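You operate a simulated robot arm through the tools that you are given. There is no shell and no other tool.

The job below is to be done with a simulated robot arm. You get a single attempt, and the scene is never put back.

Task
Take the thick packer from the back board of the left bench and leave it on top of the small filter box there. Then take the packer from the back board of the left bench and put it in the brown carton there. Then fetch the oil bottle marked "air oil" from the back board of the left bench and stand it on top of the small seals box. Then turn the stop dial to 2. Then fetch the brown end cap from the back board of the right bench and set it on the panel there. Then put the round brush on the bed by the grey bar. Then push the blue drawer shut. Then shut the bottom table drawer. Then press the suction button to switch it on. The order counts. Set down upright: oil bottle, end cap.

Only the result counts: the job must be done as asked and must still hold three seconds after the hand-in. Knocking over, shifting, dropping, spilling or breaking anything else fails it. A push-on lid holds only when it is set on centred and level and pressed home; a screw cap is set on level and turned clockwise until tight.

Robot
A 6-joint arm with a two-finger gripper on a trunk, on a base that moves. Base frame: it is fixed to the floor where the robot stands at the start and does not move with it; the origin is under the middle of the robot, x ahead of it, y to its left, z up. Lengths are in mm, angles in degrees, forces in N, time in s.
It reaches about 1298 mm from its shoulder. Its first joint turns from -149.0 to 149.0 degrees. Places, roughly: bed by the grey bar [8100, 700, 900]; blue drawer [7300, -600, 700]; bottom table drawer [8000, 900, 600]; carton (30x22x16 cm) [4000, 200, 900]; end cap [5000, 1500, 750]; oil bottle [4000, 750, 1000]; packer [4000, 500, 750]; panel (19x19x2 cm) [4800, 1600, 800]; round brush (3x3x18 cm) [7600, -900, 1000]; small filter box [3750, 0, 750]; small seals box [4000, 750, 750]; stop dial [5200, 200, 800]; suction button [8100, 1100, 800]; thick packer [3750, -250, 750]. Payload 1.57 kg.
Tool frame: the origin (TCP) lies between the finger pads and is the grasp point; the fingertips stand 21 mm ahead of it; z points along the fingers, y is the line along which they close. The gripper opens to 70 mm; its body begins 50 mm behind the TCP.
Orientation is that of the tool frame in the base frame, as a unit quaternion [x, y, z, w]. With the fingers straight down and closing along the base's y, the tool's x points along the base's -x, its y along +y and its z along -z.

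Tools
- The arm moves only by the tool arm_command. Its argument "plan" is a list of rows, each an object (a shift or turn left out is 0, a gripper value left out holds the last) with "rotation": the turn, a rotation vector about the base's x, y, z in degrees, a list of three; "delta_pos": the shift along the base's x, y, z in mm, a list of three; "claw": the gripper command, from -1 (fully open) to 1 (shut), values between in proportion. In form: [{"rotation": [rx, ry, rz], "delta_pos": [x, y, z], "claw": claw}, ...]. A call has 1 to 20 rows; each row is the pose to reach, as a shift and turn from the pose commanded when the call began. A row lasts 0.2 s, in which the tool goes at most 50 mm and 8.6 degrees; a call with a longer step from one row to the next is refused whole, and so is a gripper value outside its range. Where a pose cannot be reached the arm comes as near as it can. A force on the tool above 40 N (or 10 N above the force at the start of the call, whichever is more), or a blocked arm, ends the call early, and 0.2 s more pass. Each finger travels about 64.8 mm/s and halts on what it meets, pressing with about 30 N; the grip force reading is that of the motor and also rises with nothing between the fingers. The clock runs only during rows and for 0.2 s after the last one: add rows that repeat a pose to give the fingers time. The reply holds the time, the measured pose of the TCP, the force on the tool along the base axes, the opening and the grip force, in the units named above and with some noise, with the torque about the TCP (base axes, N m) and any sound that the robot's microphone picked up, and new pictures: "pictures" is both (left out), scene, wrist or none.
- Cameras (640 x 400 px; columns grow to the right, rows downward): "scene" is now at [32.4, 161.6, 1767.7]; the picture's right is [-0.17, -0.99, 0.00], its down [-0.67, 0.11, -0.74] and it looks along [0.73, -0.12, -0.68] (base axes); focal length 291 px, centre (320, 200). "wrist" rides on the gripper at [79, 4, -81] in the tool frame; the picture's right is [-0.05, 1.00, 0.00], its down [-0.67, -0.04, -0.74] and it looks along [-0.74, -0.04, 0.67] (tool axes); focal length 256 px, centre (320, 200). There is no depth. A picture from a camera that has moved, and an enlarged one, comes with that camera's place and axes in the base frame and with its lens. The place of the scene camera against the robot may be out by one fixed shift of up to 25 mm in any direction.
- raise_lower(by): slides the trunk up (or, below 0, down) by that many mm; the arm and the scene camera ride with it, the base frame stays. It gives what a move gives, with no picture.
- roll_base(legs): drives the robot by 1 to 6 legs, each [ahead, turn to the left] in mm and degrees, along the robot's own axes; the way and the turn of a leg run together, so that a leg with both is an arc; at most 1500 mm and 180 degrees a leg. The arm and the cameras ride along, it lands a little off, and it stops where it bumps. It gives what a move gives, and a new picture of the scene camera.
- turn_head(pan, tilt): turns the head with the scene camera to pan (to the left, within 155 degrees either way) and tilt (down, from -29 to 69), counted from straight ahead of the robot. It gives what a move gives, and a new picture of the scene camera.
- enlarge(camera, box): a new picture of the part [left, top, right, bottom] of that camera's present view, enlarged. The clock stands still meanwhile.
- close_job(): hands the job in; it is judged then, once.

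Nothing tells you exact positions but the pictures and the camera data. Unless the task says otherwise, let go and move clear before handing in.

The tools are called as name(argument=value, ...) on one line, values as JSON. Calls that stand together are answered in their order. arm_command: Moves the arm, as the interface text tells. Its arguments: {"type":"object","properties":{"plan":{"type":"array","items":{"type":"object","properties":{"rotation":{"type":"array","items":{"type":"number"}},"delta_pos":{"type":"array","items":{"type":"number"}},"claw":{"type":"number"}}}},"pictures":{"type":"string","enum":["both","scene","wrist","none"]}},"required":["plan"]} The other tools are called the same way: raise_lower (by) moves the trunk up or down; roll_base (legs) drives the base; turn_head (pan, tilt) turns the head that bears the scene camera; enlarge (camera, box) takes an enlarged picture of a part of a camera's view; close_job () hands the job in.

At the start:

```text
t: 0.0
ee_pos: [756.4, 195.3, 1081.0]
tcp_rot: [0.007, 1.0, 0.001, 0.0]
wrist_force: [0.6, 0.9, -0.7]
wrist_torque: [-0.03, 0.01, 0.0]
gripper_width: 69.9
grip_force: 0.0
trunk travel left (down, up): [-762.0, 208.0]
robot x, y, heading: [-0.4, 6.8, -0.1]
head pan, tilt (commanded): [-9.8, 42.5]
```

scene: 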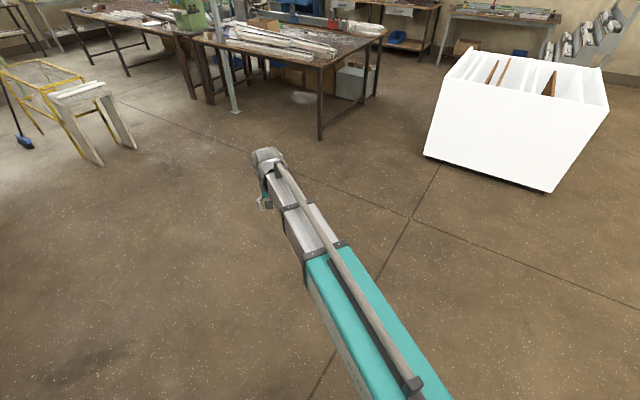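
wrist: 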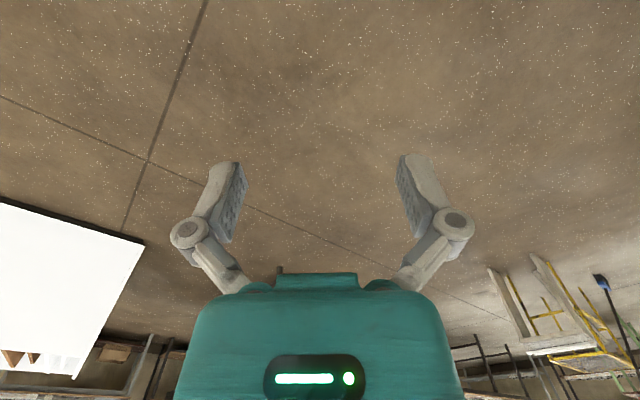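

I see a workshop with a few benches ahead of me and a white bin on the right. I'll look around with the head first, before driving anywhere.

turn_head(pan=0, tilt=15)

enlarge(camera="scene", box=[160, 0, 480, 200])

```text
t: 0.9
ee_pos: [756.5, 197.3, 1080.6]
tcp_rot: [0.006, 1.0, 0.0, 0.0]
wrist_force: [-0.8, 0.1, -0.6]
wrist_torque: [0.0, -0.02, 0.01]
gripper_width: 70.0
grip_force: 0.0
trunk travel left (down, up): [-762.0, 208.0]
robot x, y, heading: [3.2, 8.0, 0.2]
head pan, tilt (commanded): [0.0, 15.0]
camera scene: at [43.8, 175.8, 1810.8], right [0.0, -1.0, 0.0], down [-0.26, 0.0, -0.97], along [0.97, 0.0, -0.26], focal length 291 px, centre (320, 200)
```

scene: 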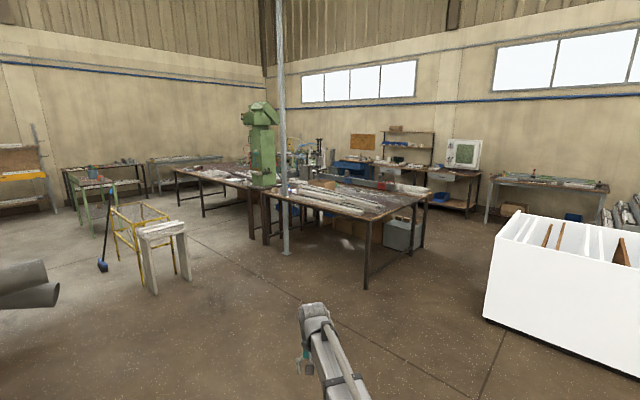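

```text
2.00 times, centred on (320, 100) of scene
camera zoom: at [43.8, 175.8, 1810.8], right [0.0, -1.0, 0.0], down [-0.26, 0.0, -0.97], along [0.97, 0.0, -0.26], focal length 582 px, centre (320, 400)
```

zoom: 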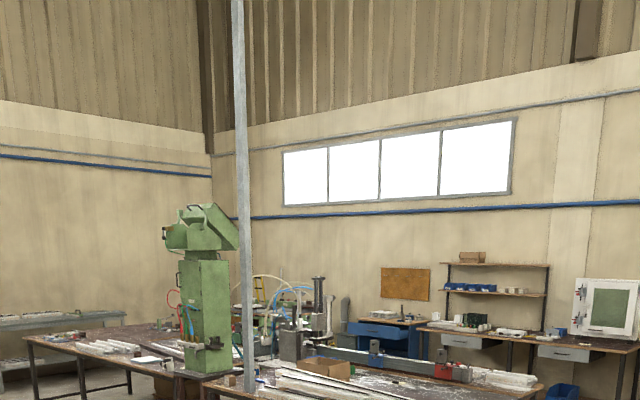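

The near bench with a brown carton is ahead at x about 3–4 m, with the other stations behind it. I'll enlarge several regions to find the objects.

enlarge(camera="scene", box=[240, 150, 440, 275])

enlarge(camera="scene", box=[160, 120, 320, 220])

enlarge(camera="scene", box=[330, 110, 490, 210])

```text
3.20 times, centred on (340, 212) of scene
camera zoom: at [43.8, 175.8, 1810.8], right [0.0, -1.0, 0.0], down [-0.26, 0.0, -0.97], along [0.97, 0.0, -0.26], focal length 931 px, centre (256, 160)
```

zoom: 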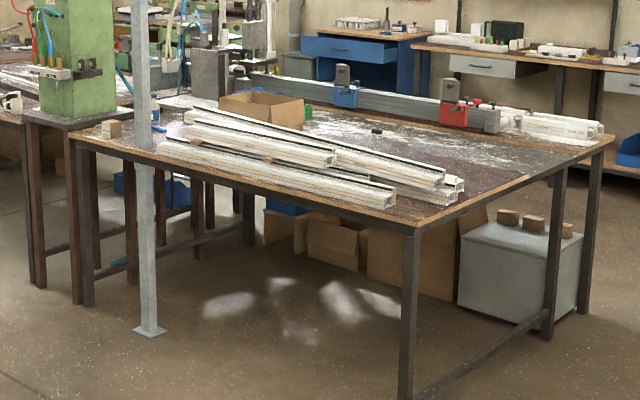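

```text
4.00 times, centred on (240, 170) of scene
camera zoom: at [43.8, 175.8, 1810.8], right [0.0, -1.0, 0.0], down [-0.26, 0.0, -0.97], along [0.97, 0.0, -0.26], focal length 1164 px, centre (640, 320)
```

zoom: 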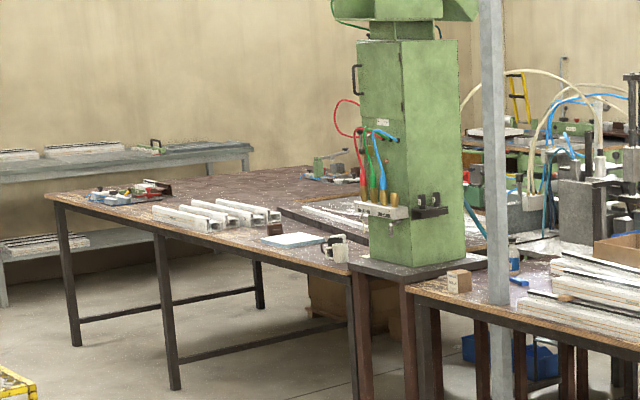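

```text
4.00 times, centred on (410, 160) of scene
camera zoom: at [43.8, 175.8, 1810.8], right [0.0, -1.0, 0.0], down [-0.26, 0.0, -0.97], along [0.97, 0.0, -0.26], focal length 1164 px, centre (-40, 360)
```

zoom: 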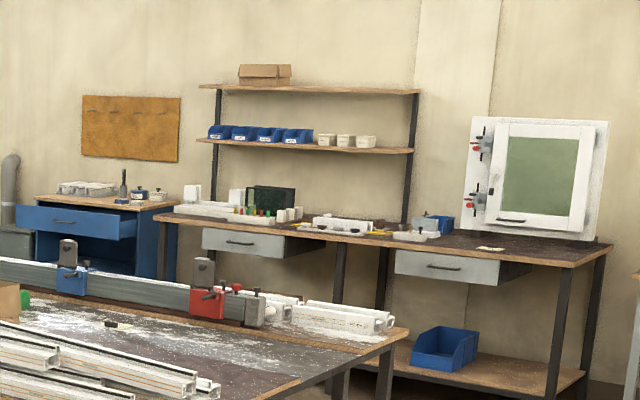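

The near bench is rotated about 45° to me, with its closest corner near (2980, -350) and its top at about z 790. I'll drive closer to identify the small objects on it.

roll_base(legs=[[1300, 0]])

raise_lower(by=200)

turn_head(pan=0, tilt=25)

enlarge(camera="scene", box=[160, 100, 320, 200])

enlarge(camera="scene", box=[320, 100, 480, 200])

```text
t: 9.0
ee_pos: [2071.0, 216.4, 1080.6]
tcp_rot: [0.0, 1.0, 0.0, 0.0]
wrist_force: [-0.2, 0.0, -0.6]
wrist_torque: [0.0, -0.04, 0.0]
gripper_width: 69.9
grip_force: 0.1
trunk travel left (down, up): [-762.0, 208.0]
robot x, y, heading: [1319.1, 14.2, 1.1]
head pan, tilt (commanded): [0.0, 15.0]
camera scene: at [1358.6, 185.7, 1810.9], right [0.01, -1.0, 0.0], down [-0.26, 0.0, -0.97], along [0.97, 0.01, -0.26], focal length 291 px, centre (320, 200)
```

scene: 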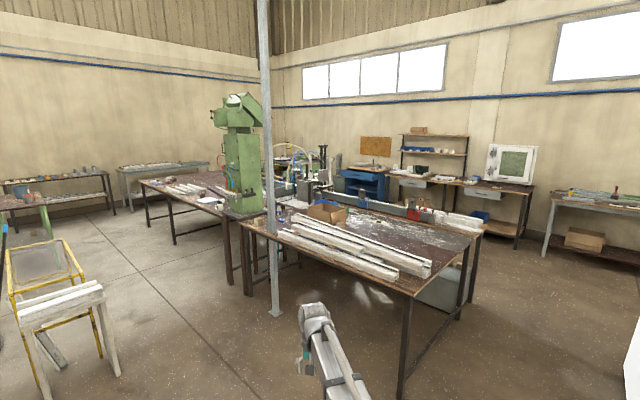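

```text
t: 11.2
ee_pos: [2070.4, 215.5, 1278.9]
tcp_rot: [-0.001, 1.0, 0.001, -0.001]
wrist_force: [0.8, -0.1, 0.2]
wrist_torque: [0.0, 0.01, 0.01]
gripper_width: 69.9
grip_force: 0.0
trunk travel left (down, up): [-962.0, 8.0]
robot x, y, heading: [1318.3, 14.2, 0.6]
head pan, tilt (commanded): [0.0, 15.0]
```

```text
t: 11.9
ee_pos: [2070.1, 214.4, 1279.8]
tcp_rot: [0.0, 1.0, 0.0, 0.0]
wrist_force: [0.1, 0.1, 0.1]
wrist_torque: [-0.02, 0.02, -0.04]
gripper_width: 69.7
grip_force: 0.1
trunk travel left (down, up): [-962.0, 8.0]
robot x, y, heading: [1318.3, 16.4, 0.8]
head pan, tilt (commanded): [0.0, 25.0]
camera scene: at [1357.3, 185.8, 1994.7], right [0.01, -1.0, 0.0], down [-0.42, -0.01, -0.91], along [0.91, 0.01, -0.42], focal length 291 px, centre (320, 200)
```

scene: 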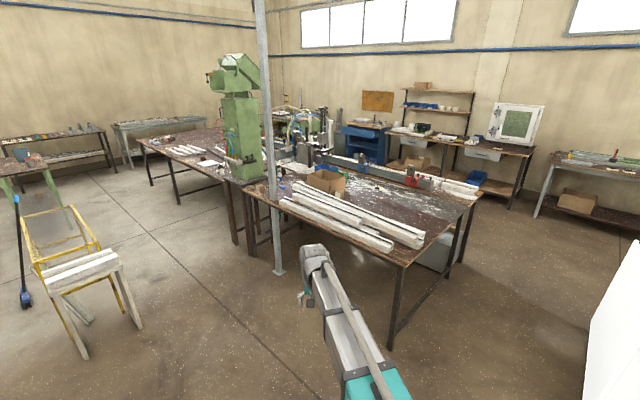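

```text
4.00 times, centred on (240, 150) of scene
camera zoom: at [1357.3, 185.8, 1994.7], right [0.01, -1.0, 0.0], down [-0.42, -0.01, -0.91], along [0.91, 0.01, -0.42], focal length 1164 px, centre (640, 400)
```

zoom: 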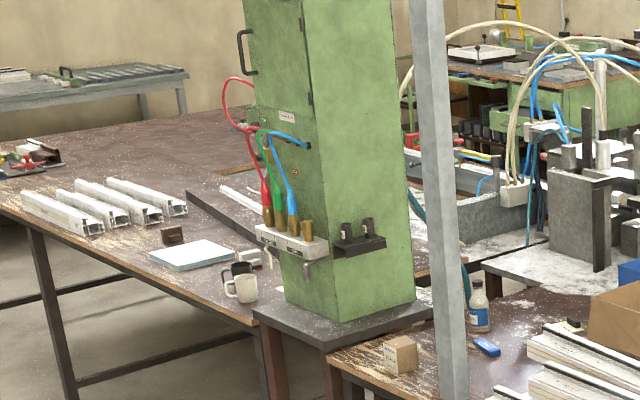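

```text
4.00 times, centred on (400, 150) of scene
camera zoom: at [1357.3, 185.8, 1994.7], right [0.01, -1.0, 0.0], down [-0.42, -0.01, -0.91], along [0.91, 0.01, -0.42], focal length 1164 px, centre (0, 400)
```

zoom: 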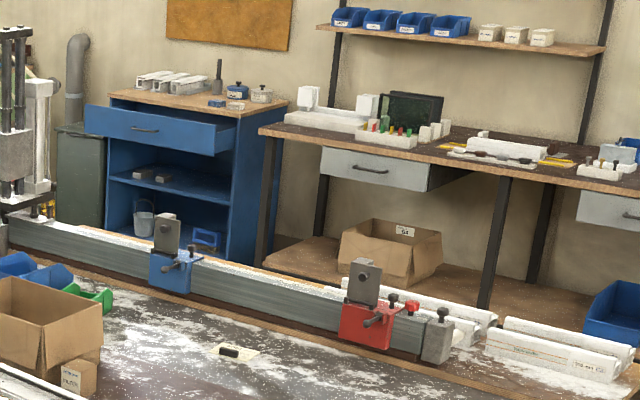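

I can make out the likely items: the small box and oil bottle by the pillar, the carton with a small box in front of it, a black packer on a white note, and the mug, panel and end cap on the other bench. Next I'll look down at my own base and then get more precise views.

turn_head(pan=0, tilt=69)

turn_head(pan=-90, tilt=60)

turn_head(pan=0, tilt=30)

enlarge(camera="scene", box=[270, 100, 350, 150])

enlarge(camera="scene", box=[300, 120, 396, 180])

```text
t: 13.0
ee_pos: [2069.6, 214.8, 1280.1]
tcp_rot: [0.001, 1.0, 0.0, 0.0]
wrist_force: [0.0, -0.4, 0.3]
wrist_torque: [0.0, -0.02, 0.01]
gripper_width: 69.9
grip_force: 0.0
trunk travel left (down, up): [-962.0, 8.0]
robot x, y, heading: [1314.6, 16.5, 0.5]
head pan, tilt (commanded): [0.0, 68.8]
camera scene: at [1321.1, 185.3, 1935.3], right [0.01, -1.0, 0.0], down [-0.93, -0.01, -0.36], along [0.36, 0.0, -0.93], focal length 291 px, centre (320, 200)
```

scene: 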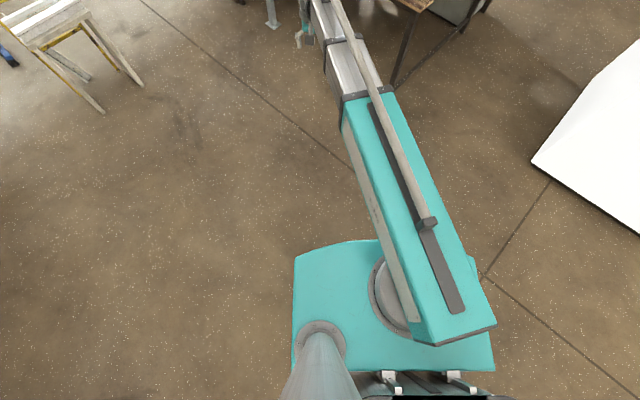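

```text
t: 14.7
ee_pos: [2070.5, 215.8, 1279.7]
tcp_rot: [0.0, 1.0, 0.0, -0.001]
wrist_force: [0.5, -0.2, -0.2]
wrist_torque: [0.0, 0.0, -0.03]
gripper_width: 69.9
grip_force: 0.2
trunk travel left (down, up): [-962.0, 8.0]
robot x, y, heading: [1317.6, 17.6, 0.7]
head pan, tilt (commanded): [-90.0, 60.0]
camera scene: at [1266.0, 118.0, 1944.6], right [-1.0, -0.01, 0.0], down [-0.01, 0.87, -0.5], along [0.01, -0.5, -0.87], focal length 291 px, centre (320, 200)
```

scene: 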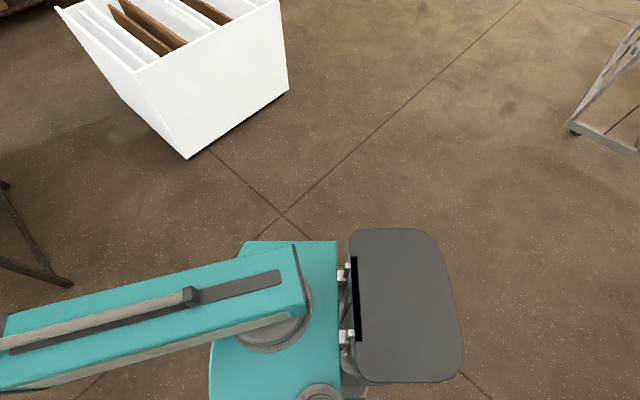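

```text
t: 16.3
ee_pos: [2070.2, 215.4, 1279.0]
tcp_rot: [-0.001, 1.0, 0.0, 0.001]
wrist_force: [0.3, -0.8, 0.3]
wrist_torque: [-0.03, -0.01, 0.05]
gripper_width: 70.2
grip_force: 0.2
trunk travel left (down, up): [-962.0, 8.0]
robot x, y, heading: [1316.2, 14.5, 1.0]
head pan, tilt (commanded): [0.0, 30.0]
camera scene: at [1355.6, 185.7, 1986.7], right [0.01, -1.0, 0.0], down [-0.5, -0.01, -0.87], along [0.87, 0.01, -0.5], focal length 291 px, centre (320, 200)
```

scene: 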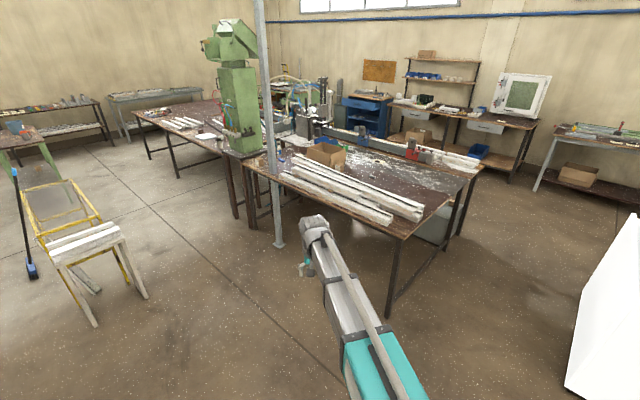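

```text
8.00 times, centred on (310, 125) of scene
camera zoom: at [1355.6, 185.7, 1986.7], right [0.01, -1.0, 0.0], down [-0.5, -0.01, -0.87], along [0.87, 0.01, -0.5], focal length 2327 px, centre (400, 800)
```

zoom: 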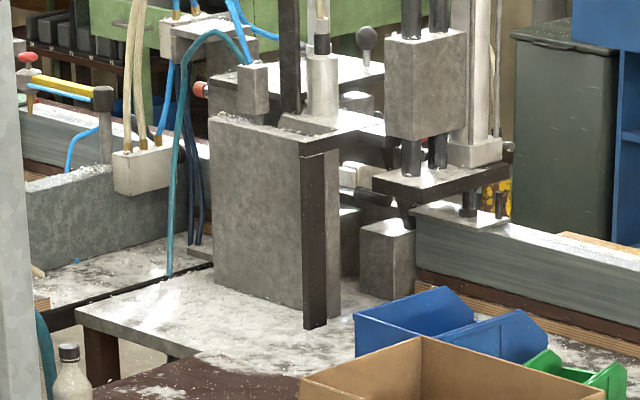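

```text
6.67 times, centred on (348, 150) of scene
camera zoom: at [1355.6, 185.7, 1986.7], right [0.01, -1.0, 0.0], down [-0.5, -0.01, -0.87], along [0.87, 0.01, -0.5], focal length 1940 px, centre (133, 533)
```

zoom: 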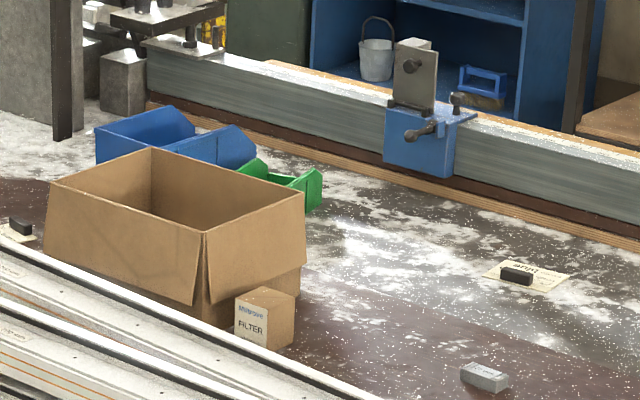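

The FILTER box is in front of the carton. There are two black blocks on notes and a grey block, so I'll zoom in to tell them apart.

enlarge(camera="scene", box=[366, 154, 390, 169])

enlarge(camera="scene", box=[364, 170, 380, 180])

enlarge(camera="scene", box=[295, 147, 319, 162])

enlarge(camera="scene", box=[250, 140, 314, 180])

enlarge(camera="scene", box=[150, 95, 278, 175])

```text
16.00 times, centred on (378, 162) of scene
camera zoom: at [1355.6, 185.7, 1986.7], right [0.01, -1.0, 0.0], down [-0.5, -0.01, -0.87], along [0.87, 0.01, -0.5], focal length 4655 px, centre (-608, 816)
```

zoom: 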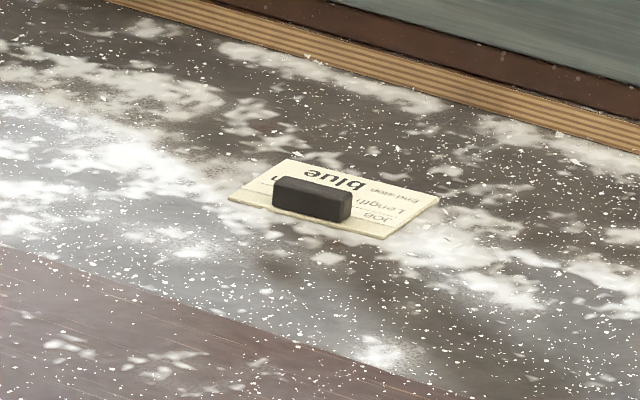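

```text
16.00 times, centred on (372, 175) of scene
camera zoom: at [1355.6, 185.7, 1986.7], right [0.01, -1.0, 0.0], down [-0.5, -0.01, -0.87], along [0.87, 0.01, -0.5], focal length 4655 px, centre (-512, 600)
```

zoom: 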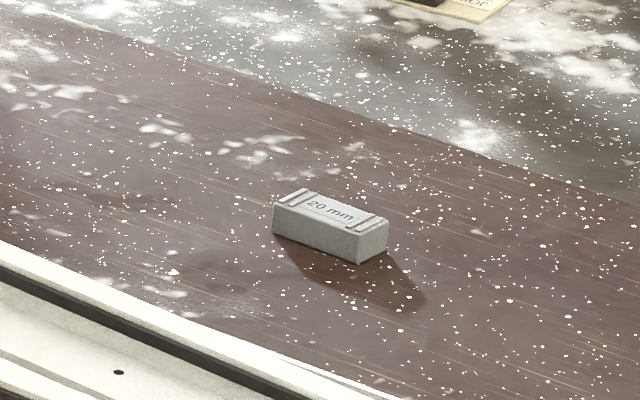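

```text
16.00 times, centred on (307, 154) of scene
camera zoom: at [1355.6, 185.7, 1986.7], right [0.01, -1.0, 0.0], down [-0.5, -0.01, -0.87], along [0.87, 0.01, -0.5], focal length 4655 px, centre (528, 928)
```

zoom: 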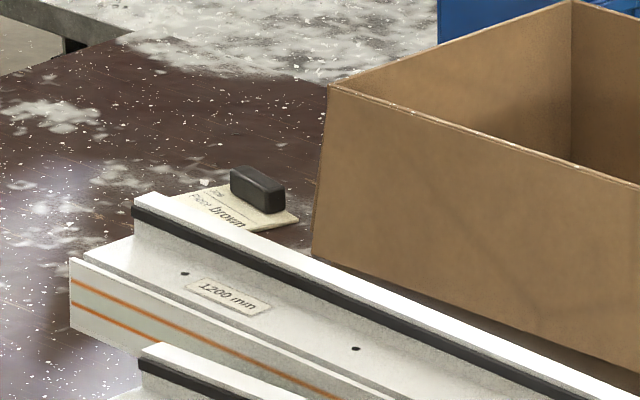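

```text
10.00 times, centred on (282, 160) of scene
camera zoom: at [1355.6, 185.7, 1986.7], right [0.01, -1.0, 0.0], down [-0.5, -0.01, -0.87], along [0.87, 0.01, -0.5], focal length 2909 px, centre (700, 600)
```

zoom: 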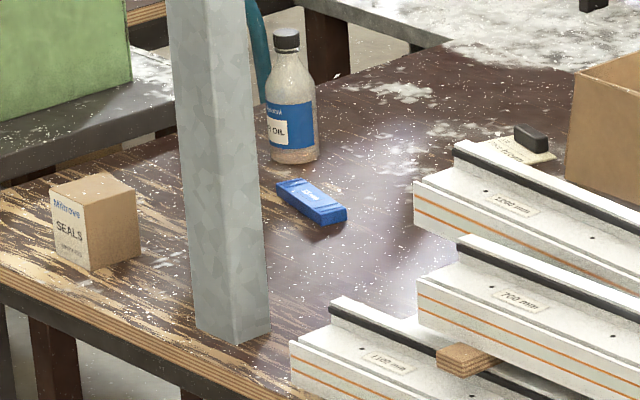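

```text
5.00 times, centred on (214, 135) of scene
camera zoom: at [1355.6, 185.7, 1986.7], right [0.01, -1.0, 0.0], down [-0.5, -0.01, -0.87], along [0.87, 0.01, -0.5], focal length 1455 px, centre (850, 525)
```

zoom: 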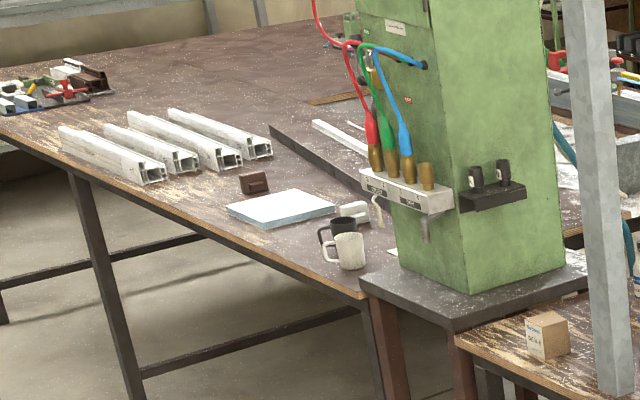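

Identified so far:
- The grey "20 mm" block is the thick packer, at about (3833, -273).
- The blue block by the pillar is likely the packer.
- The SEALS box is at about (4120, 845) and the bottle at about (4406, 682).
- The brown end cap is beside the pale panel on the other bench.

I'll drive around to face the long near edge of the left bench square-on.

roll_base(legs=[[0, 33.5], [850, 0], [800, 0], [0, -75]])

```text
t: 33.6
ee_pos: [3378.8, 660.9, 1279.4]
tcp_rot: [0.328, 0.945, 0.0, 0.0]
wrist_force: [0.2, 0.4, 0.6]
wrist_torque: [0.0, 0.01, 0.0]
gripper_width: 70.3
grip_force: 0.0
trunk travel left (down, up): [-962.0, 8.0]
robot x, y, heading: [2686.8, 1003.8, -36.7]
head pan, tilt (commanded): [0.0, 30.0]
camera scene: at [2823.3, 1109.4, 1986.7], right [-0.6, -0.8, 0.0], down [-0.4, 0.3, -0.87], along [0.69, -0.52, -0.5], focal length 291 px, centre (320, 200)
```

scene: 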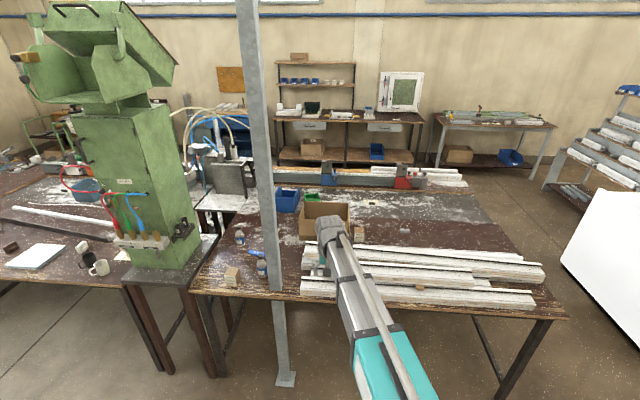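

I'm now facing the bench roughly square-on. There seem to be two bottles near the pillar, so I'll zoom in to read the labels.

enlarge(camera="scene", box=[216, 220, 280, 260])

enlarge(camera="scene", box=[210, 240, 290, 290])

enlarge(camera="scene", box=[270, 180, 430, 280])

enlarge(camera="scene", box=[0, 190, 160, 290])

enlarge(camera="scene", box=[160, 100, 320, 200])

```text
10.00 times, centred on (248, 240) of scene
camera zoom: at [2823.3, 1109.4, 1986.7], right [-0.6, -0.8, 0.0], down [-0.4, 0.3, -0.87], along [0.69, -0.52, -0.5], focal length 2909 px, centre (1040, -200)
```

zoom: 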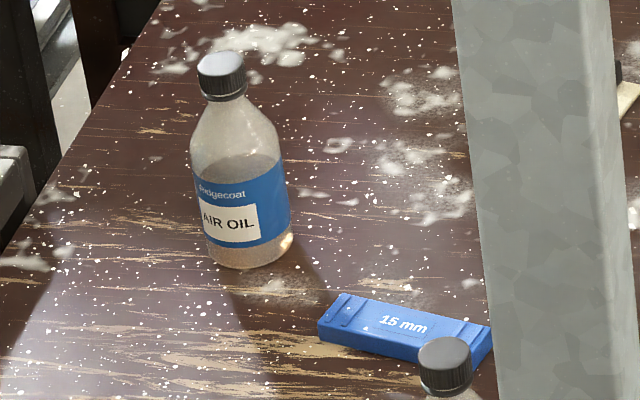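

```text
8.00 times, centred on (250, 265) of scene
camera zoom: at [2823.3, 1109.4, 1986.7], right [-0.6, -0.8, 0.0], down [-0.4, 0.3, -0.87], along [0.69, -0.52, -0.5], focal length 2327 px, centre (880, -320)
```

zoom: 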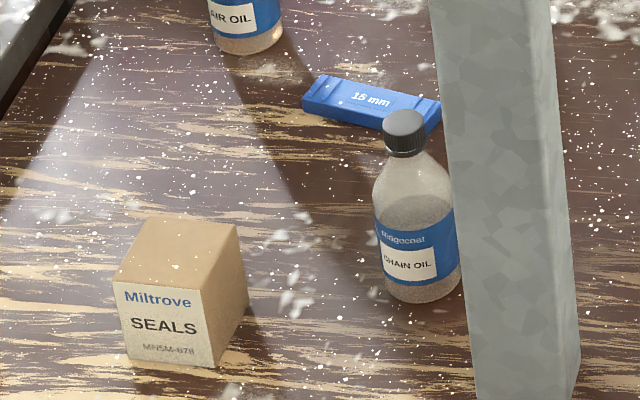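

```text
4.00 times, centred on (350, 230) of scene
camera zoom: at [2823.3, 1109.4, 1986.7], right [-0.6, -0.8, 0.0], down [-0.4, 0.3, -0.87], along [0.69, -0.52, -0.5], focal length 1164 px, centre (200, 80)
```

zoom: 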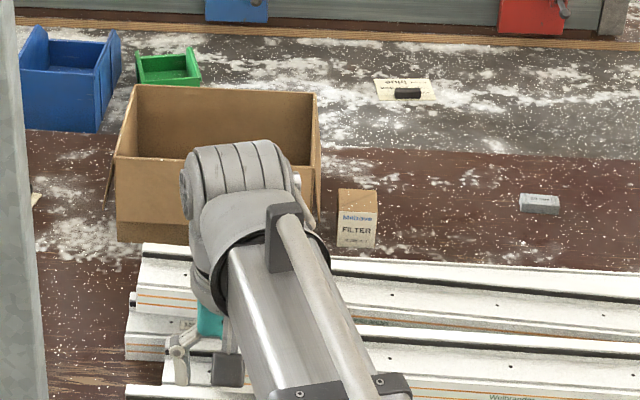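

```text
4.00 times, centred on (80, 240) of scene
camera zoom: at [2823.3, 1109.4, 1986.7], right [-0.6, -0.8, 0.0], down [-0.4, 0.3, -0.87], along [0.69, -0.52, -0.5], focal length 1164 px, centre (1280, 40)
```

zoom: 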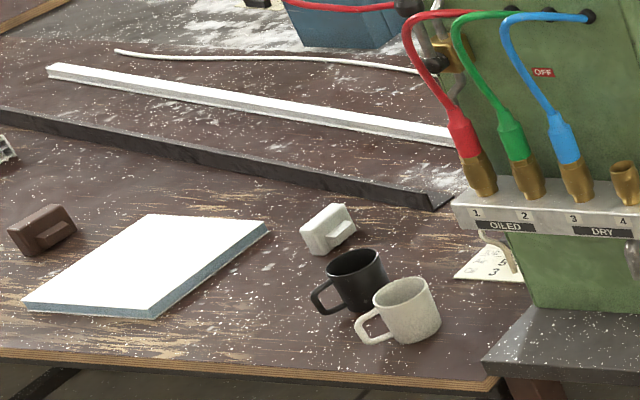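

```text
4.00 times, centred on (240, 150) of scene
camera zoom: at [2823.3, 1109.4, 1986.7], right [-0.6, -0.8, 0.0], down [-0.4, 0.3, -0.87], along [0.69, -0.52, -0.5], focal length 1164 px, centre (640, 400)
```

zoom: 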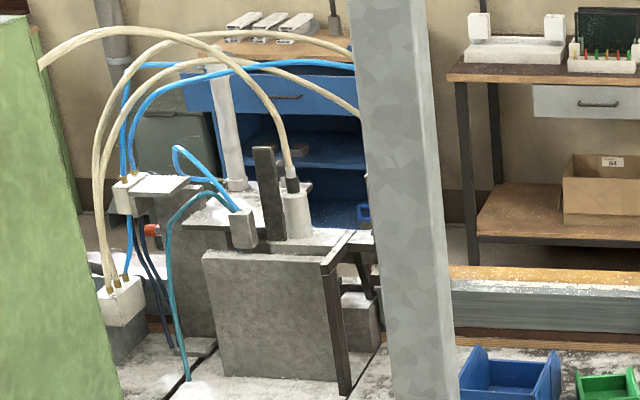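

The labels read clearly: the AIR OIL bottle is the farther one, CHAIN OIL stands by the pillar, the blue packer is 15 mm and the grey one is 20 mm. I'll move closer, in front of the filter box and thick packer.

roll_base(legs=[[0, -25], [620, 0], [0, 21.6]])

turn_head(pan=-10, tilt=50)

```text
t: 41.2
ee_pos: [3642.3, 66.0, 1281.1]
tcp_rot: [0.357, 0.934, 0.0, 0.0]
wrist_force: [-0.3, 0.0, -0.2]
wrist_torque: [0.01, 0.01, 0.01]
gripper_width: 69.9
grip_force: 0.1
trunk travel left (down, up): [-962.0, 8.0]
robot x, y, heading: [2965.5, 438.5, -41.4]
head pan, tilt (commanded): [0.0, 30.0]
camera scene: at [3106.2, 537.7, 1986.8], right [-0.66, -0.75, 0.0], down [-0.38, 0.33, -0.87], along [0.65, -0.57, -0.5], focal length 291 px, centre (320, 200)
```

scene: 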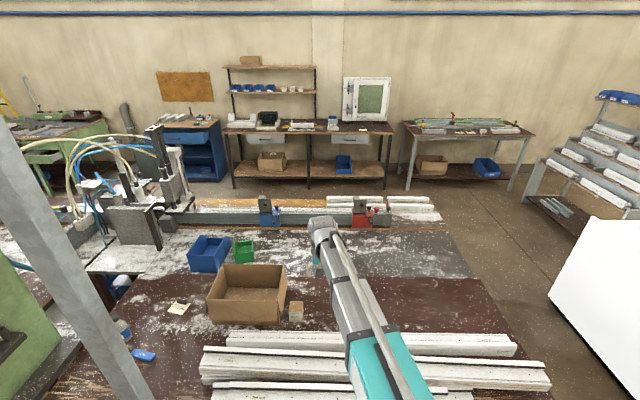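

```text
t: 42.0
ee_pos: [3642.2, 65.5, 1280.6]
tcp_rot: [0.357, 0.934, 0.0, 0.001]
wrist_force: [-0.9, 0.3, -0.7]
wrist_torque: [0.0, -0.01, 0.04]
gripper_width: 69.9
grip_force: 0.0
trunk travel left (down, up): [-962.0, 8.0]
robot x, y, heading: [2966.3, 440.6, -41.4]
head pan, tilt (commanded): [-10.0, 50.0]
camera scene: at [3087.0, 536.9, 1957.3], right [-0.78, -0.63, 0.0], down [-0.48, 0.6, -0.64], along [0.4, -0.5, -0.77], focal length 291 px, centre (320, 200)
```

scene: 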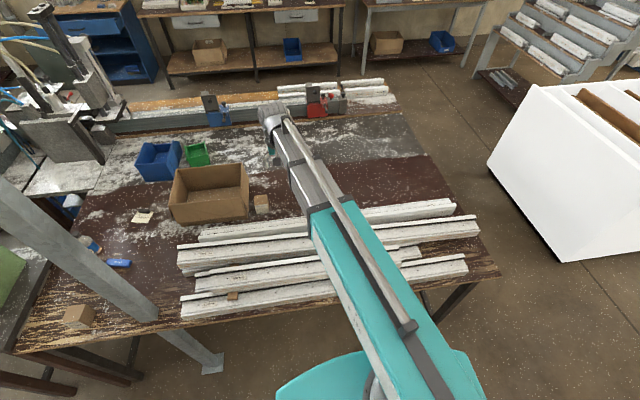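

The arm blocks the head's view of the thick packer. I'll swing the tool toward it at a safe height and use the wrist camera.

arm_command(plan=[{"delta_pos": [20, -35, -15]}, {"delta_pos": [40, -70, -30]}, {"delta_pos": [60, -105, -50]}, {"delta_pos": [80, -140, -70]}, {"delta_pos": [95, -175, -90]}, {"delta_pos": [110, -210, -110]}, {"delta_pos": [120, -235, -130]}], pictures="both")

```text
t: 43.6
ee_pos: [3765.1, -161.8, 1280.6]
tcp_rot: [0.358, 0.934, 0.0, 0.0]
wrist_force: [-0.1, 0.4, -0.2]
wrist_torque: [0.02, 0.04, 0.0]
gripper_width: 70.0
grip_force: 0.0
out of reach, approached as far as the arm can: row 1, 2, 3, 4, 5, 6, 7
trunk travel left (down, up): [-962.0, 8.0]
robot x, y, heading: [2961.8, 440.4, -41.4]
head pan, tilt (commanded): [-10.0, 50.0]
camera scene: at [3087.3, 536.7, 1957.2], right [-0.78, -0.63, 0.0], down [-0.48, 0.6, -0.64], along [0.4, -0.5, -0.77], focal length 291 px, centre (320, 200)
camera wrist: at [3708.2, -105.7, 1360.2], right [0.71, 0.71, 0.0], down [0.47, -0.47, 0.74], along [0.53, -0.53, -0.67], focal length 256 px, centre (320, 200)
```

scene: 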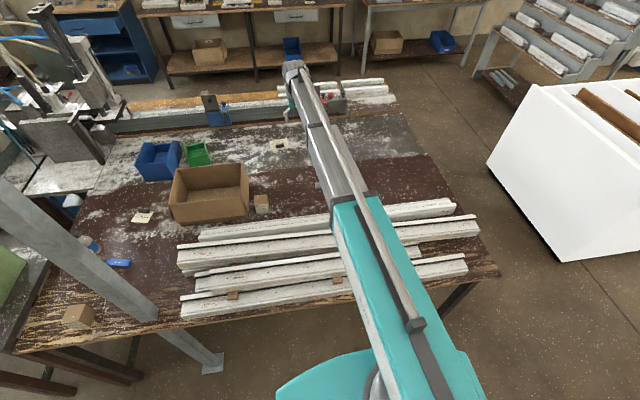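
wrist: 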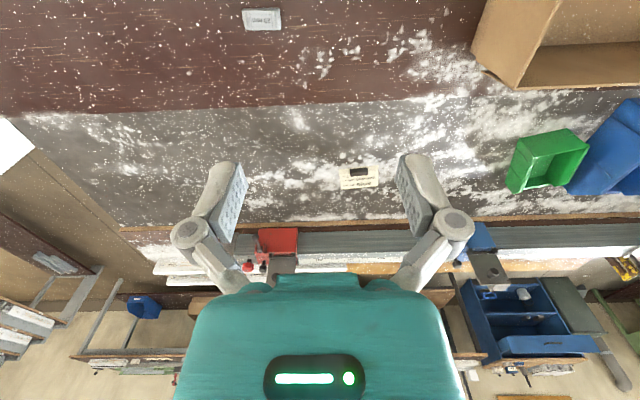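

The wrist camera shows the grey 20 mm packer at about (3722, -268). The tool wouldn't go lower, so I'll test vertical motion in small steps while moving over the packer.

arm_command(plan=[{"delta_pos": [-20, -30, 20]}, {"delta_pos": [-40, -60, 40]}, {"delta_pos": [-60, -80, 60]}], pictures="none")

arm_command(plan=[{"delta_pos": [0, 0, -40]}, {"delta_pos": [0, 0, -80]}, {"delta_pos": [0, 0, -120]}], pictures="wrist")

```text
t: 44.5
ee_pos: [3700.7, -246.5, 1279.8]
tcp_rot: [0.359, 0.933, 0.0, 0.0]
wrist_force: [-0.4, -0.2, -0.2]
wrist_torque: [0.02, -0.02, -0.02]
gripper_width: 69.9
grip_force: 0.2
out of reach, approached as far as the arm can: row 1, 2, 3
trunk travel left (down, up): [-962.0, 8.0]
robot x, y, heading: [2965.5, 435.5, -41.3]
head pan, tilt (commanded): [-10.0, 50.0]
```

```text
t: 45.2
ee_pos: [3702.6, -246.6, 1281.3]
tcp_rot: [0.358, 0.934, -0.001, -0.001]
wrist_force: [-1.3, -1.2, -0.1]
wrist_torque: [0.03, 0.01, -0.04]
gripper_width: 70.0
grip_force: 0.1
out of reach, approached as far as the arm can: row 1, 2, 3
trunk travel left (down, up): [-962.0, 8.0]
robot x, y, heading: [2966.7, 440.6, -41.0]
head pan, tilt (commanded): [-10.0, 50.0]
camera wrist: at [3645.1, -190.1, 1360.3], right [0.71, 0.71, 0.0], down [0.47, -0.47, 0.74], along [0.53, -0.53, -0.67], focal length 256 px, centre (320, 200)
```

wrist: 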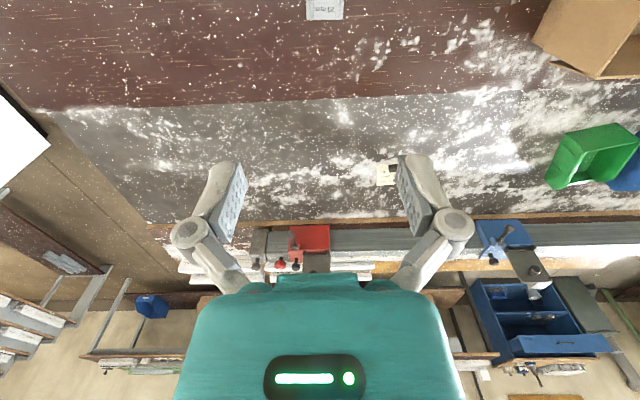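

The arm's height is fixed relative to the trunk, so vertical moves will use the trunk. I'll check the packer's orientation by zooming the wrist view before rotating the tool.

arm_command(plan=[{"delta_pos": [-25, 25, 0]}, {"delta_pos": [-50, 50, 0]}], pictures="wrist")

enlarge(camera="wrist", box=[272, 0, 368, 60])

```text
t: 45.9
ee_pos: [3652.2, -195.9, 1279.6]
tcp_rot: [0.358, 0.934, 0.0, 0.0]
wrist_force: [-0.6, -0.2, -0.1]
wrist_torque: [0.01, -0.01, 0.01]
gripper_width: 70.0
grip_force: 0.1
trunk travel left (down, up): [-962.0, 8.0]
robot x, y, heading: [2966.8, 438.7, -41.2]
head pan, tilt (commanded): [-10.0, 50.0]
camera wrist: at [3594.9, -140.4, 1360.7], right [0.71, 0.71, 0.0], down [0.47, -0.47, 0.75], along [0.53, -0.53, -0.67], focal length 256 px, centre (320, 200)
```

wrist: 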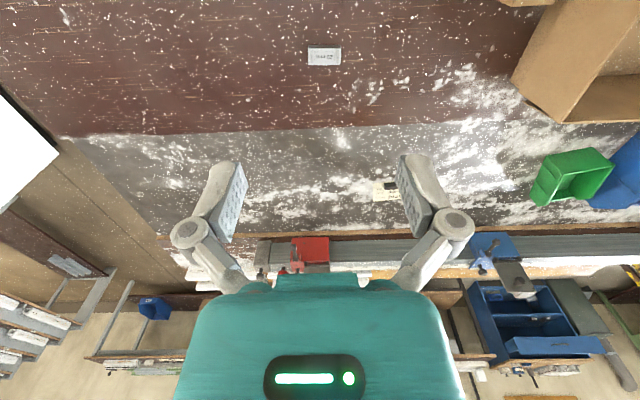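

```text
6.67 times, centred on (320, 30) of wrist
camera zoom: at [3594.9, -140.4, 1360.7], right [0.71, 0.71, 0.0], down [0.47, -0.47, 0.75], along [0.53, -0.53, -0.67], focal length 1707 px, centre (320, 1333)
```

zoom: 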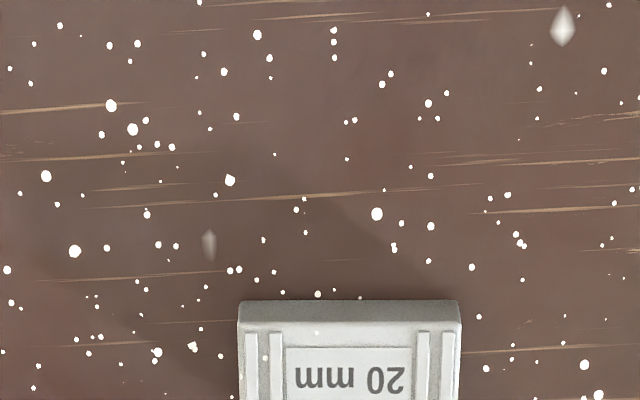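

The long axis of the packer runs along the image's right direction, at a bearing of about 45°. I'll lower the trunk part-way and look again to triangulate the bench height.

raise_lower(by=-250)

arm_command(plan=[{"delta_pos": [0, 0, 0]}], pictures="wrist")

enlarge(camera="wrist", box=[240, 40, 400, 140])

```text
t: 48.4
ee_pos: [3652.9, -196.2, 1030.1]
tcp_rot: [0.358, 0.934, 0.0, 0.0]
wrist_force: [-0.2, -0.6, 1.0]
wrist_torque: [0.0, 0.0, 0.02]
gripper_width: 70.0
grip_force: 0.1
trunk travel left (down, up): [-712.0, 258.0]
robot x, y, heading: [2968.6, 438.6, -41.1]
head pan, tilt (commanded): [-10.0, 50.0]
```

```text
t: 48.8
ee_pos: [3652.1, -196.6, 1030.4]
tcp_rot: [0.357, 0.934, 0.0, 0.001]
wrist_force: [-0.4, -0.3, 0.5]
wrist_torque: [0.01, 0.0, 0.02]
gripper_width: 69.8
grip_force: 0.0
trunk travel left (down, up): [-712.0, 258.0]
robot x, y, heading: [2966.8, 437.9, -41.0]
head pan, tilt (commanded): [-10.0, 50.0]
camera wrist: at [3595.5, -141.1, 1110.4], right [0.71, 0.71, 0.0], down [0.47, -0.47, 0.74], along [0.53, -0.53, -0.67], focal length 256 px, centre (320, 200)
```

wrist: 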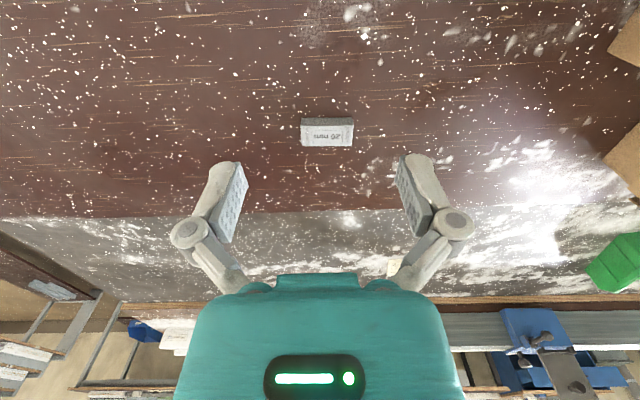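

```text
4.00 times, centred on (320, 90) of wrist
camera zoom: at [3595.5, -141.1, 1110.4], right [0.71, 0.71, 0.0], down [0.47, -0.47, 0.74], along [0.53, -0.53, -0.67], focal length 1024 px, centre (320, 640)
```

zoom: 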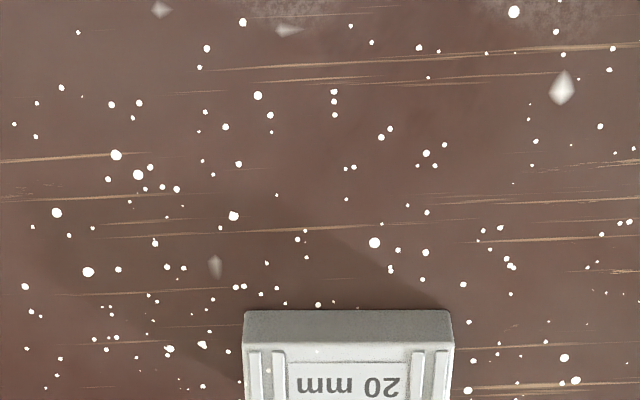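

Triangulating gives a bench top near z 838 and the packer centre near (3720, -255), about 60×27×20 mm. I'll rotate the tool about 87° and centre it over the packer.

arm_command(plan=[{"rotation": [0, 0, 7.92], "delta_pos": [6, -5, 0]}, {"rotation": [0, 0, 15.84], "delta_pos": [12, -10, 0]}, {"rotation": [0, 0, 23.76], "delta_pos": [18, -16, 0]}, {"rotation": [0, 0, 31.68], "delta_pos": [25, -21, 0]}, {"rotation": [0, 0, 39.6], "delta_pos": [31, -27, 0]}, {"rotation": [0, 0, 47.52], "delta_pos": [37, -32, 0]}, {"rotation": [0, 0, 55.44], "delta_pos": [43, -38, 0]}, {"rotation": [0, 0, 63.36], "delta_pos": [50, -43, 0]}, {"rotation": [0, 0, 71.28], "delta_pos": [56, -48, 0]}, {"rotation": [0, 0, 79.2], "delta_pos": [62, -54, 0]}, {"rotation": [0, 0, 87.1], "delta_pos": [68, -59, 0]}, {"rotation": [0, 0, 87.1], "delta_pos": [68, -59, 0]}], pictures="both")

```text
t: 51.4
ee_pos: [3720.7, -255.8, 1030.2]
tcp_rot: [-0.385, 0.923, 0.0, 0.0]
wrist_force: [0.1, 0.7, -0.3]
wrist_torque: [0.0, -0.01, -0.01]
gripper_width: 70.0
grip_force: 0.3
trunk travel left (down, up): [-712.0, 258.0]
robot x, y, heading: [2967.7, 437.8, -41.2]
head pan, tilt (commanded): [-10.0, 50.0]
camera scene: at [3087.2, 536.8, 1707.2], right [-0.78, -0.63, 0.0], down [-0.48, 0.6, -0.64], along [0.4, -0.5, -0.77], focal length 291 px, centre (320, 200)
camera wrist: at [3660.9, -310.4, 1110.3], right [-0.67, 0.74, 0.0], down [0.49, 0.45, 0.74], along [0.55, 0.5, -0.67], focal length 256 px, centre (320, 200)
```

scene: 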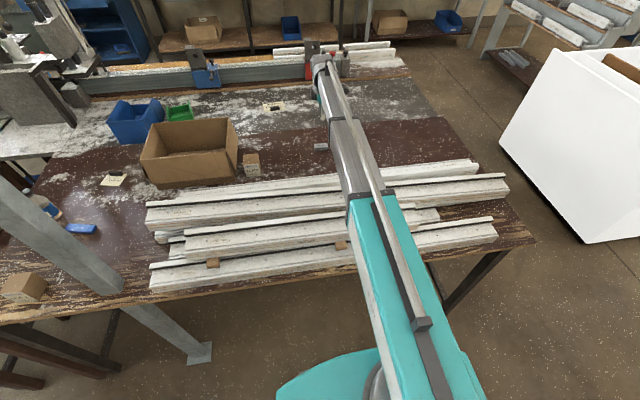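
wrist: 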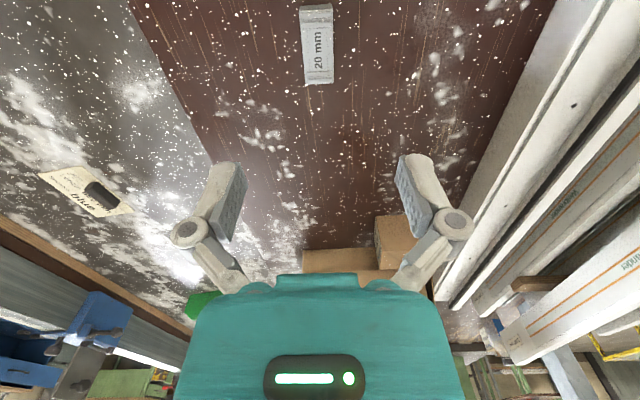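

The packer sits centred between the fingers and is aligned with the tool. I'll lower the trunk in stages.

raise_lower(by=-140)

arm_command(plan=[{"delta_pos": [0, 0, 0]}], pictures="wrist")

```text
t: 53.1
ee_pos: [3720.9, -256.9, 890.5]
tcp_rot: [-0.385, 0.923, 0.0, -0.001]
wrist_force: [-0.5, -0.2, 1.1]
wrist_torque: [0.02, -0.01, 0.0]
gripper_width: 70.0
grip_force: 0.1
trunk travel left (down, up): [-572.0, 398.0]
robot x, y, heading: [2963.5, 440.1, -41.3]
head pan, tilt (commanded): [-10.0, 50.0]
```

```text
t: 53.5
ee_pos: [3720.9, -256.0, 889.5]
tcp_rot: [-0.385, 0.923, 0.0, 0.0]
wrist_force: [0.2, 0.2, 0.1]
wrist_torque: [-0.02, -0.01, 0.0]
gripper_width: 70.0
grip_force: 0.1
trunk travel left (down, up): [-572.0, 398.0]
robot x, y, heading: [2966.2, 442.7, -41.4]
head pan, tilt (commanded): [-10.0, 50.0]
camera wrist: at [3660.8, -310.3, 970.3], right [-0.67, 0.74, 0.0], down [0.5, 0.45, 0.74], along [0.55, 0.5, -0.67], focal length 256 px, centre (320, 200)
```

wrist: 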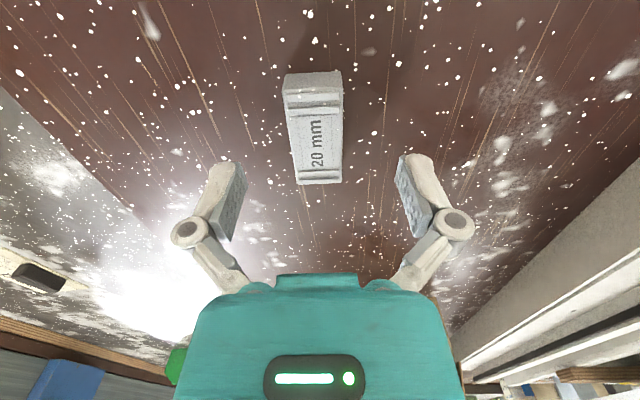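

The alignment is good, and the packer's top is at about z 855. I'll lower to grasp height and close the gripper.

raise_lower(by=-27)

arm_command(plan=[{"claw": 0.0}, {"claw": 0.6}, {"claw": 1}, {"claw": 1}, {"claw": 1}, {"claw": 1}], pictures="wrist")

```text
t: 54.2
ee_pos: [3721.1, -256.2, 863.3]
tcp_rot: [-0.383, 0.924, -0.001, 0.0]
wrist_force: [0.3, 0.0, 0.3]
wrist_torque: [0.02, 0.0, 0.02]
gripper_width: 70.1
grip_force: 0.0
trunk travel left (down, up): [-545.0, 425.0]
robot x, y, heading: [2965.6, 440.0, -41.0]
head pan, tilt (commanded): [-10.0, 50.0]
```

```text
t: 55.6
ee_pos: [3721.4, -256.1, 863.4]
tcp_rot: [-0.384, 0.923, 0.0, 0.0]
wrist_force: [0.4, -0.5, 1.0]
wrist_torque: [0.03, -0.03, -0.02]
gripper_width: 26.9
grip_force: 30.5
trunk travel left (down, up): [-545.0, 425.0]
robot x, y, heading: [2964.7, 439.3, -41.1]
head pan, tilt (commanded): [-10.0, 50.0]
camera wrist: at [3660.7, -310.3, 943.4], right [-0.67, 0.74, 0.0], down [0.49, 0.45, 0.74], along [0.55, 0.5, -0.67], focal length 256 px, centre (320, 200)
```

wrist: 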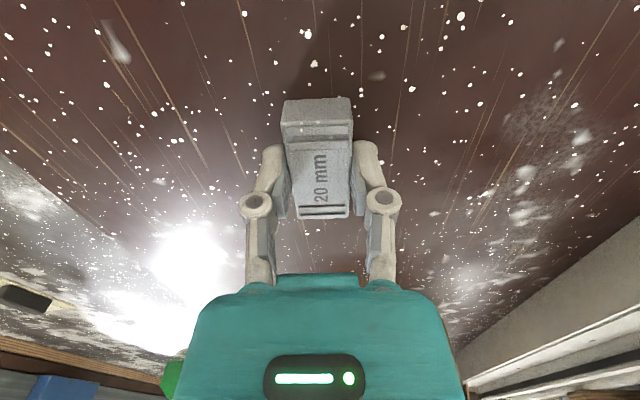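

The packer is gripped at 26.9 mm width. I'll lift it and locate the filter box.

raise_lower(by=187)

arm_command(plan=[{"delta_pos": [0, 0, 0]}], pictures="both")

enlarge(camera="wrist", box=[280, 160, 440, 260])

```text
t: 57.7
ee_pos: [3722.3, -256.2, 1050.0]
tcp_rot: [-0.385, 0.923, 0.0, 0.0]
wrist_force: [0.5, 0.7, -0.2]
wrist_torque: [-0.03, 0.02, 0.01]
gripper_width: 26.7
grip_force: 29.7
trunk travel left (down, up): [-732.0, 238.0]
robot x, y, heading: [2964.0, 437.2, -41.2]
head pan, tilt (commanded): [-10.0, 50.0]
```

```text
t: 58.1
ee_pos: [3721.4, -256.6, 1050.1]
tcp_rot: [-0.383, 0.924, 0.0, 0.0]
wrist_force: [0.8, 0.0, -0.5]
wrist_torque: [0.01, -0.03, -0.02]
gripper_width: 26.7
grip_force: 30.4
trunk travel left (down, up): [-732.0, 238.0]
robot x, y, heading: [2965.7, 444.3, -41.2]
head pan, tilt (commanded): [-10.0, 50.0]
camera scene: at [3087.2, 536.7, 1727.2], right [-0.78, -0.63, 0.0], down [-0.48, 0.6, -0.64], along [0.4, -0.5, -0.77], focal length 291 px, centre (320, 200)
camera wrist: at [3660.8, -310.4, 1130.2], right [-0.67, 0.74, 0.0], down [0.5, 0.45, 0.74], along [0.55, 0.5, -0.67], focal length 256 px, centre (320, 200)
```

scene: 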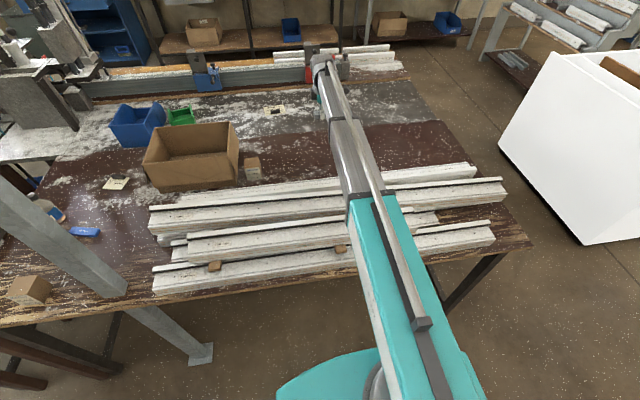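
wrist: 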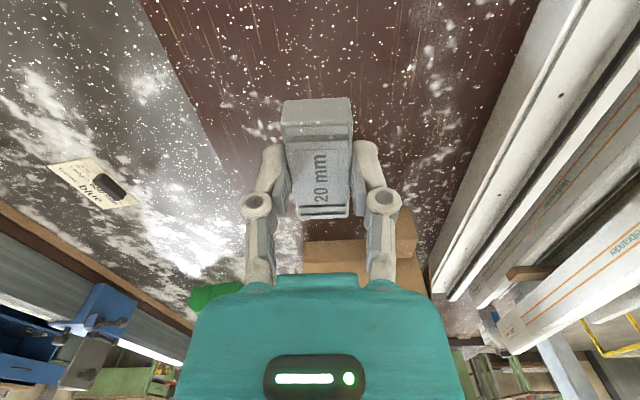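

```text
4.00 times, centred on (360, 210) of wrist
camera zoom: at [3660.8, -310.4, 1130.2], right [-0.67, 0.74, 0.0], down [0.5, 0.45, 0.74], along [0.55, 0.5, -0.67], focal length 1024 px, centre (160, 160)
```

zoom: 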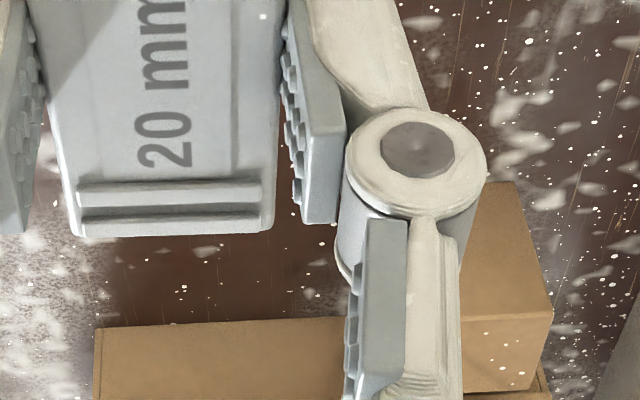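

The gripper hides the filter box in the wrist view, so I'll use a zoomed scene view to locate it.

enlarge(camera="scene", box=[215, 138, 295, 188])

```text
8.00 times, centred on (255, 163) of scene
camera zoom: at [3087.2, 536.7, 1727.2], right [-0.78, -0.63, 0.0], down [-0.48, 0.6, -0.64], along [0.4, -0.5, -0.77], focal length 2327 px, centre (840, 496)
```

zoom: 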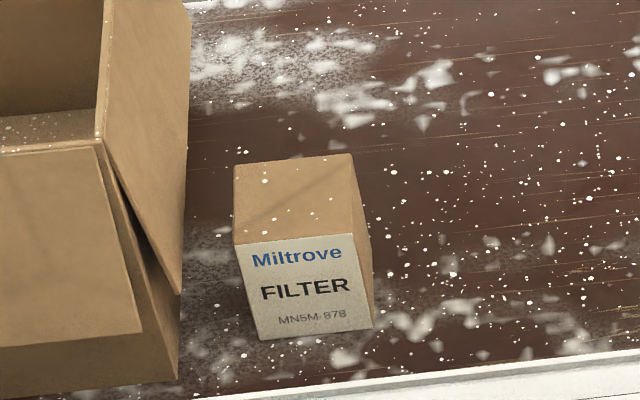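

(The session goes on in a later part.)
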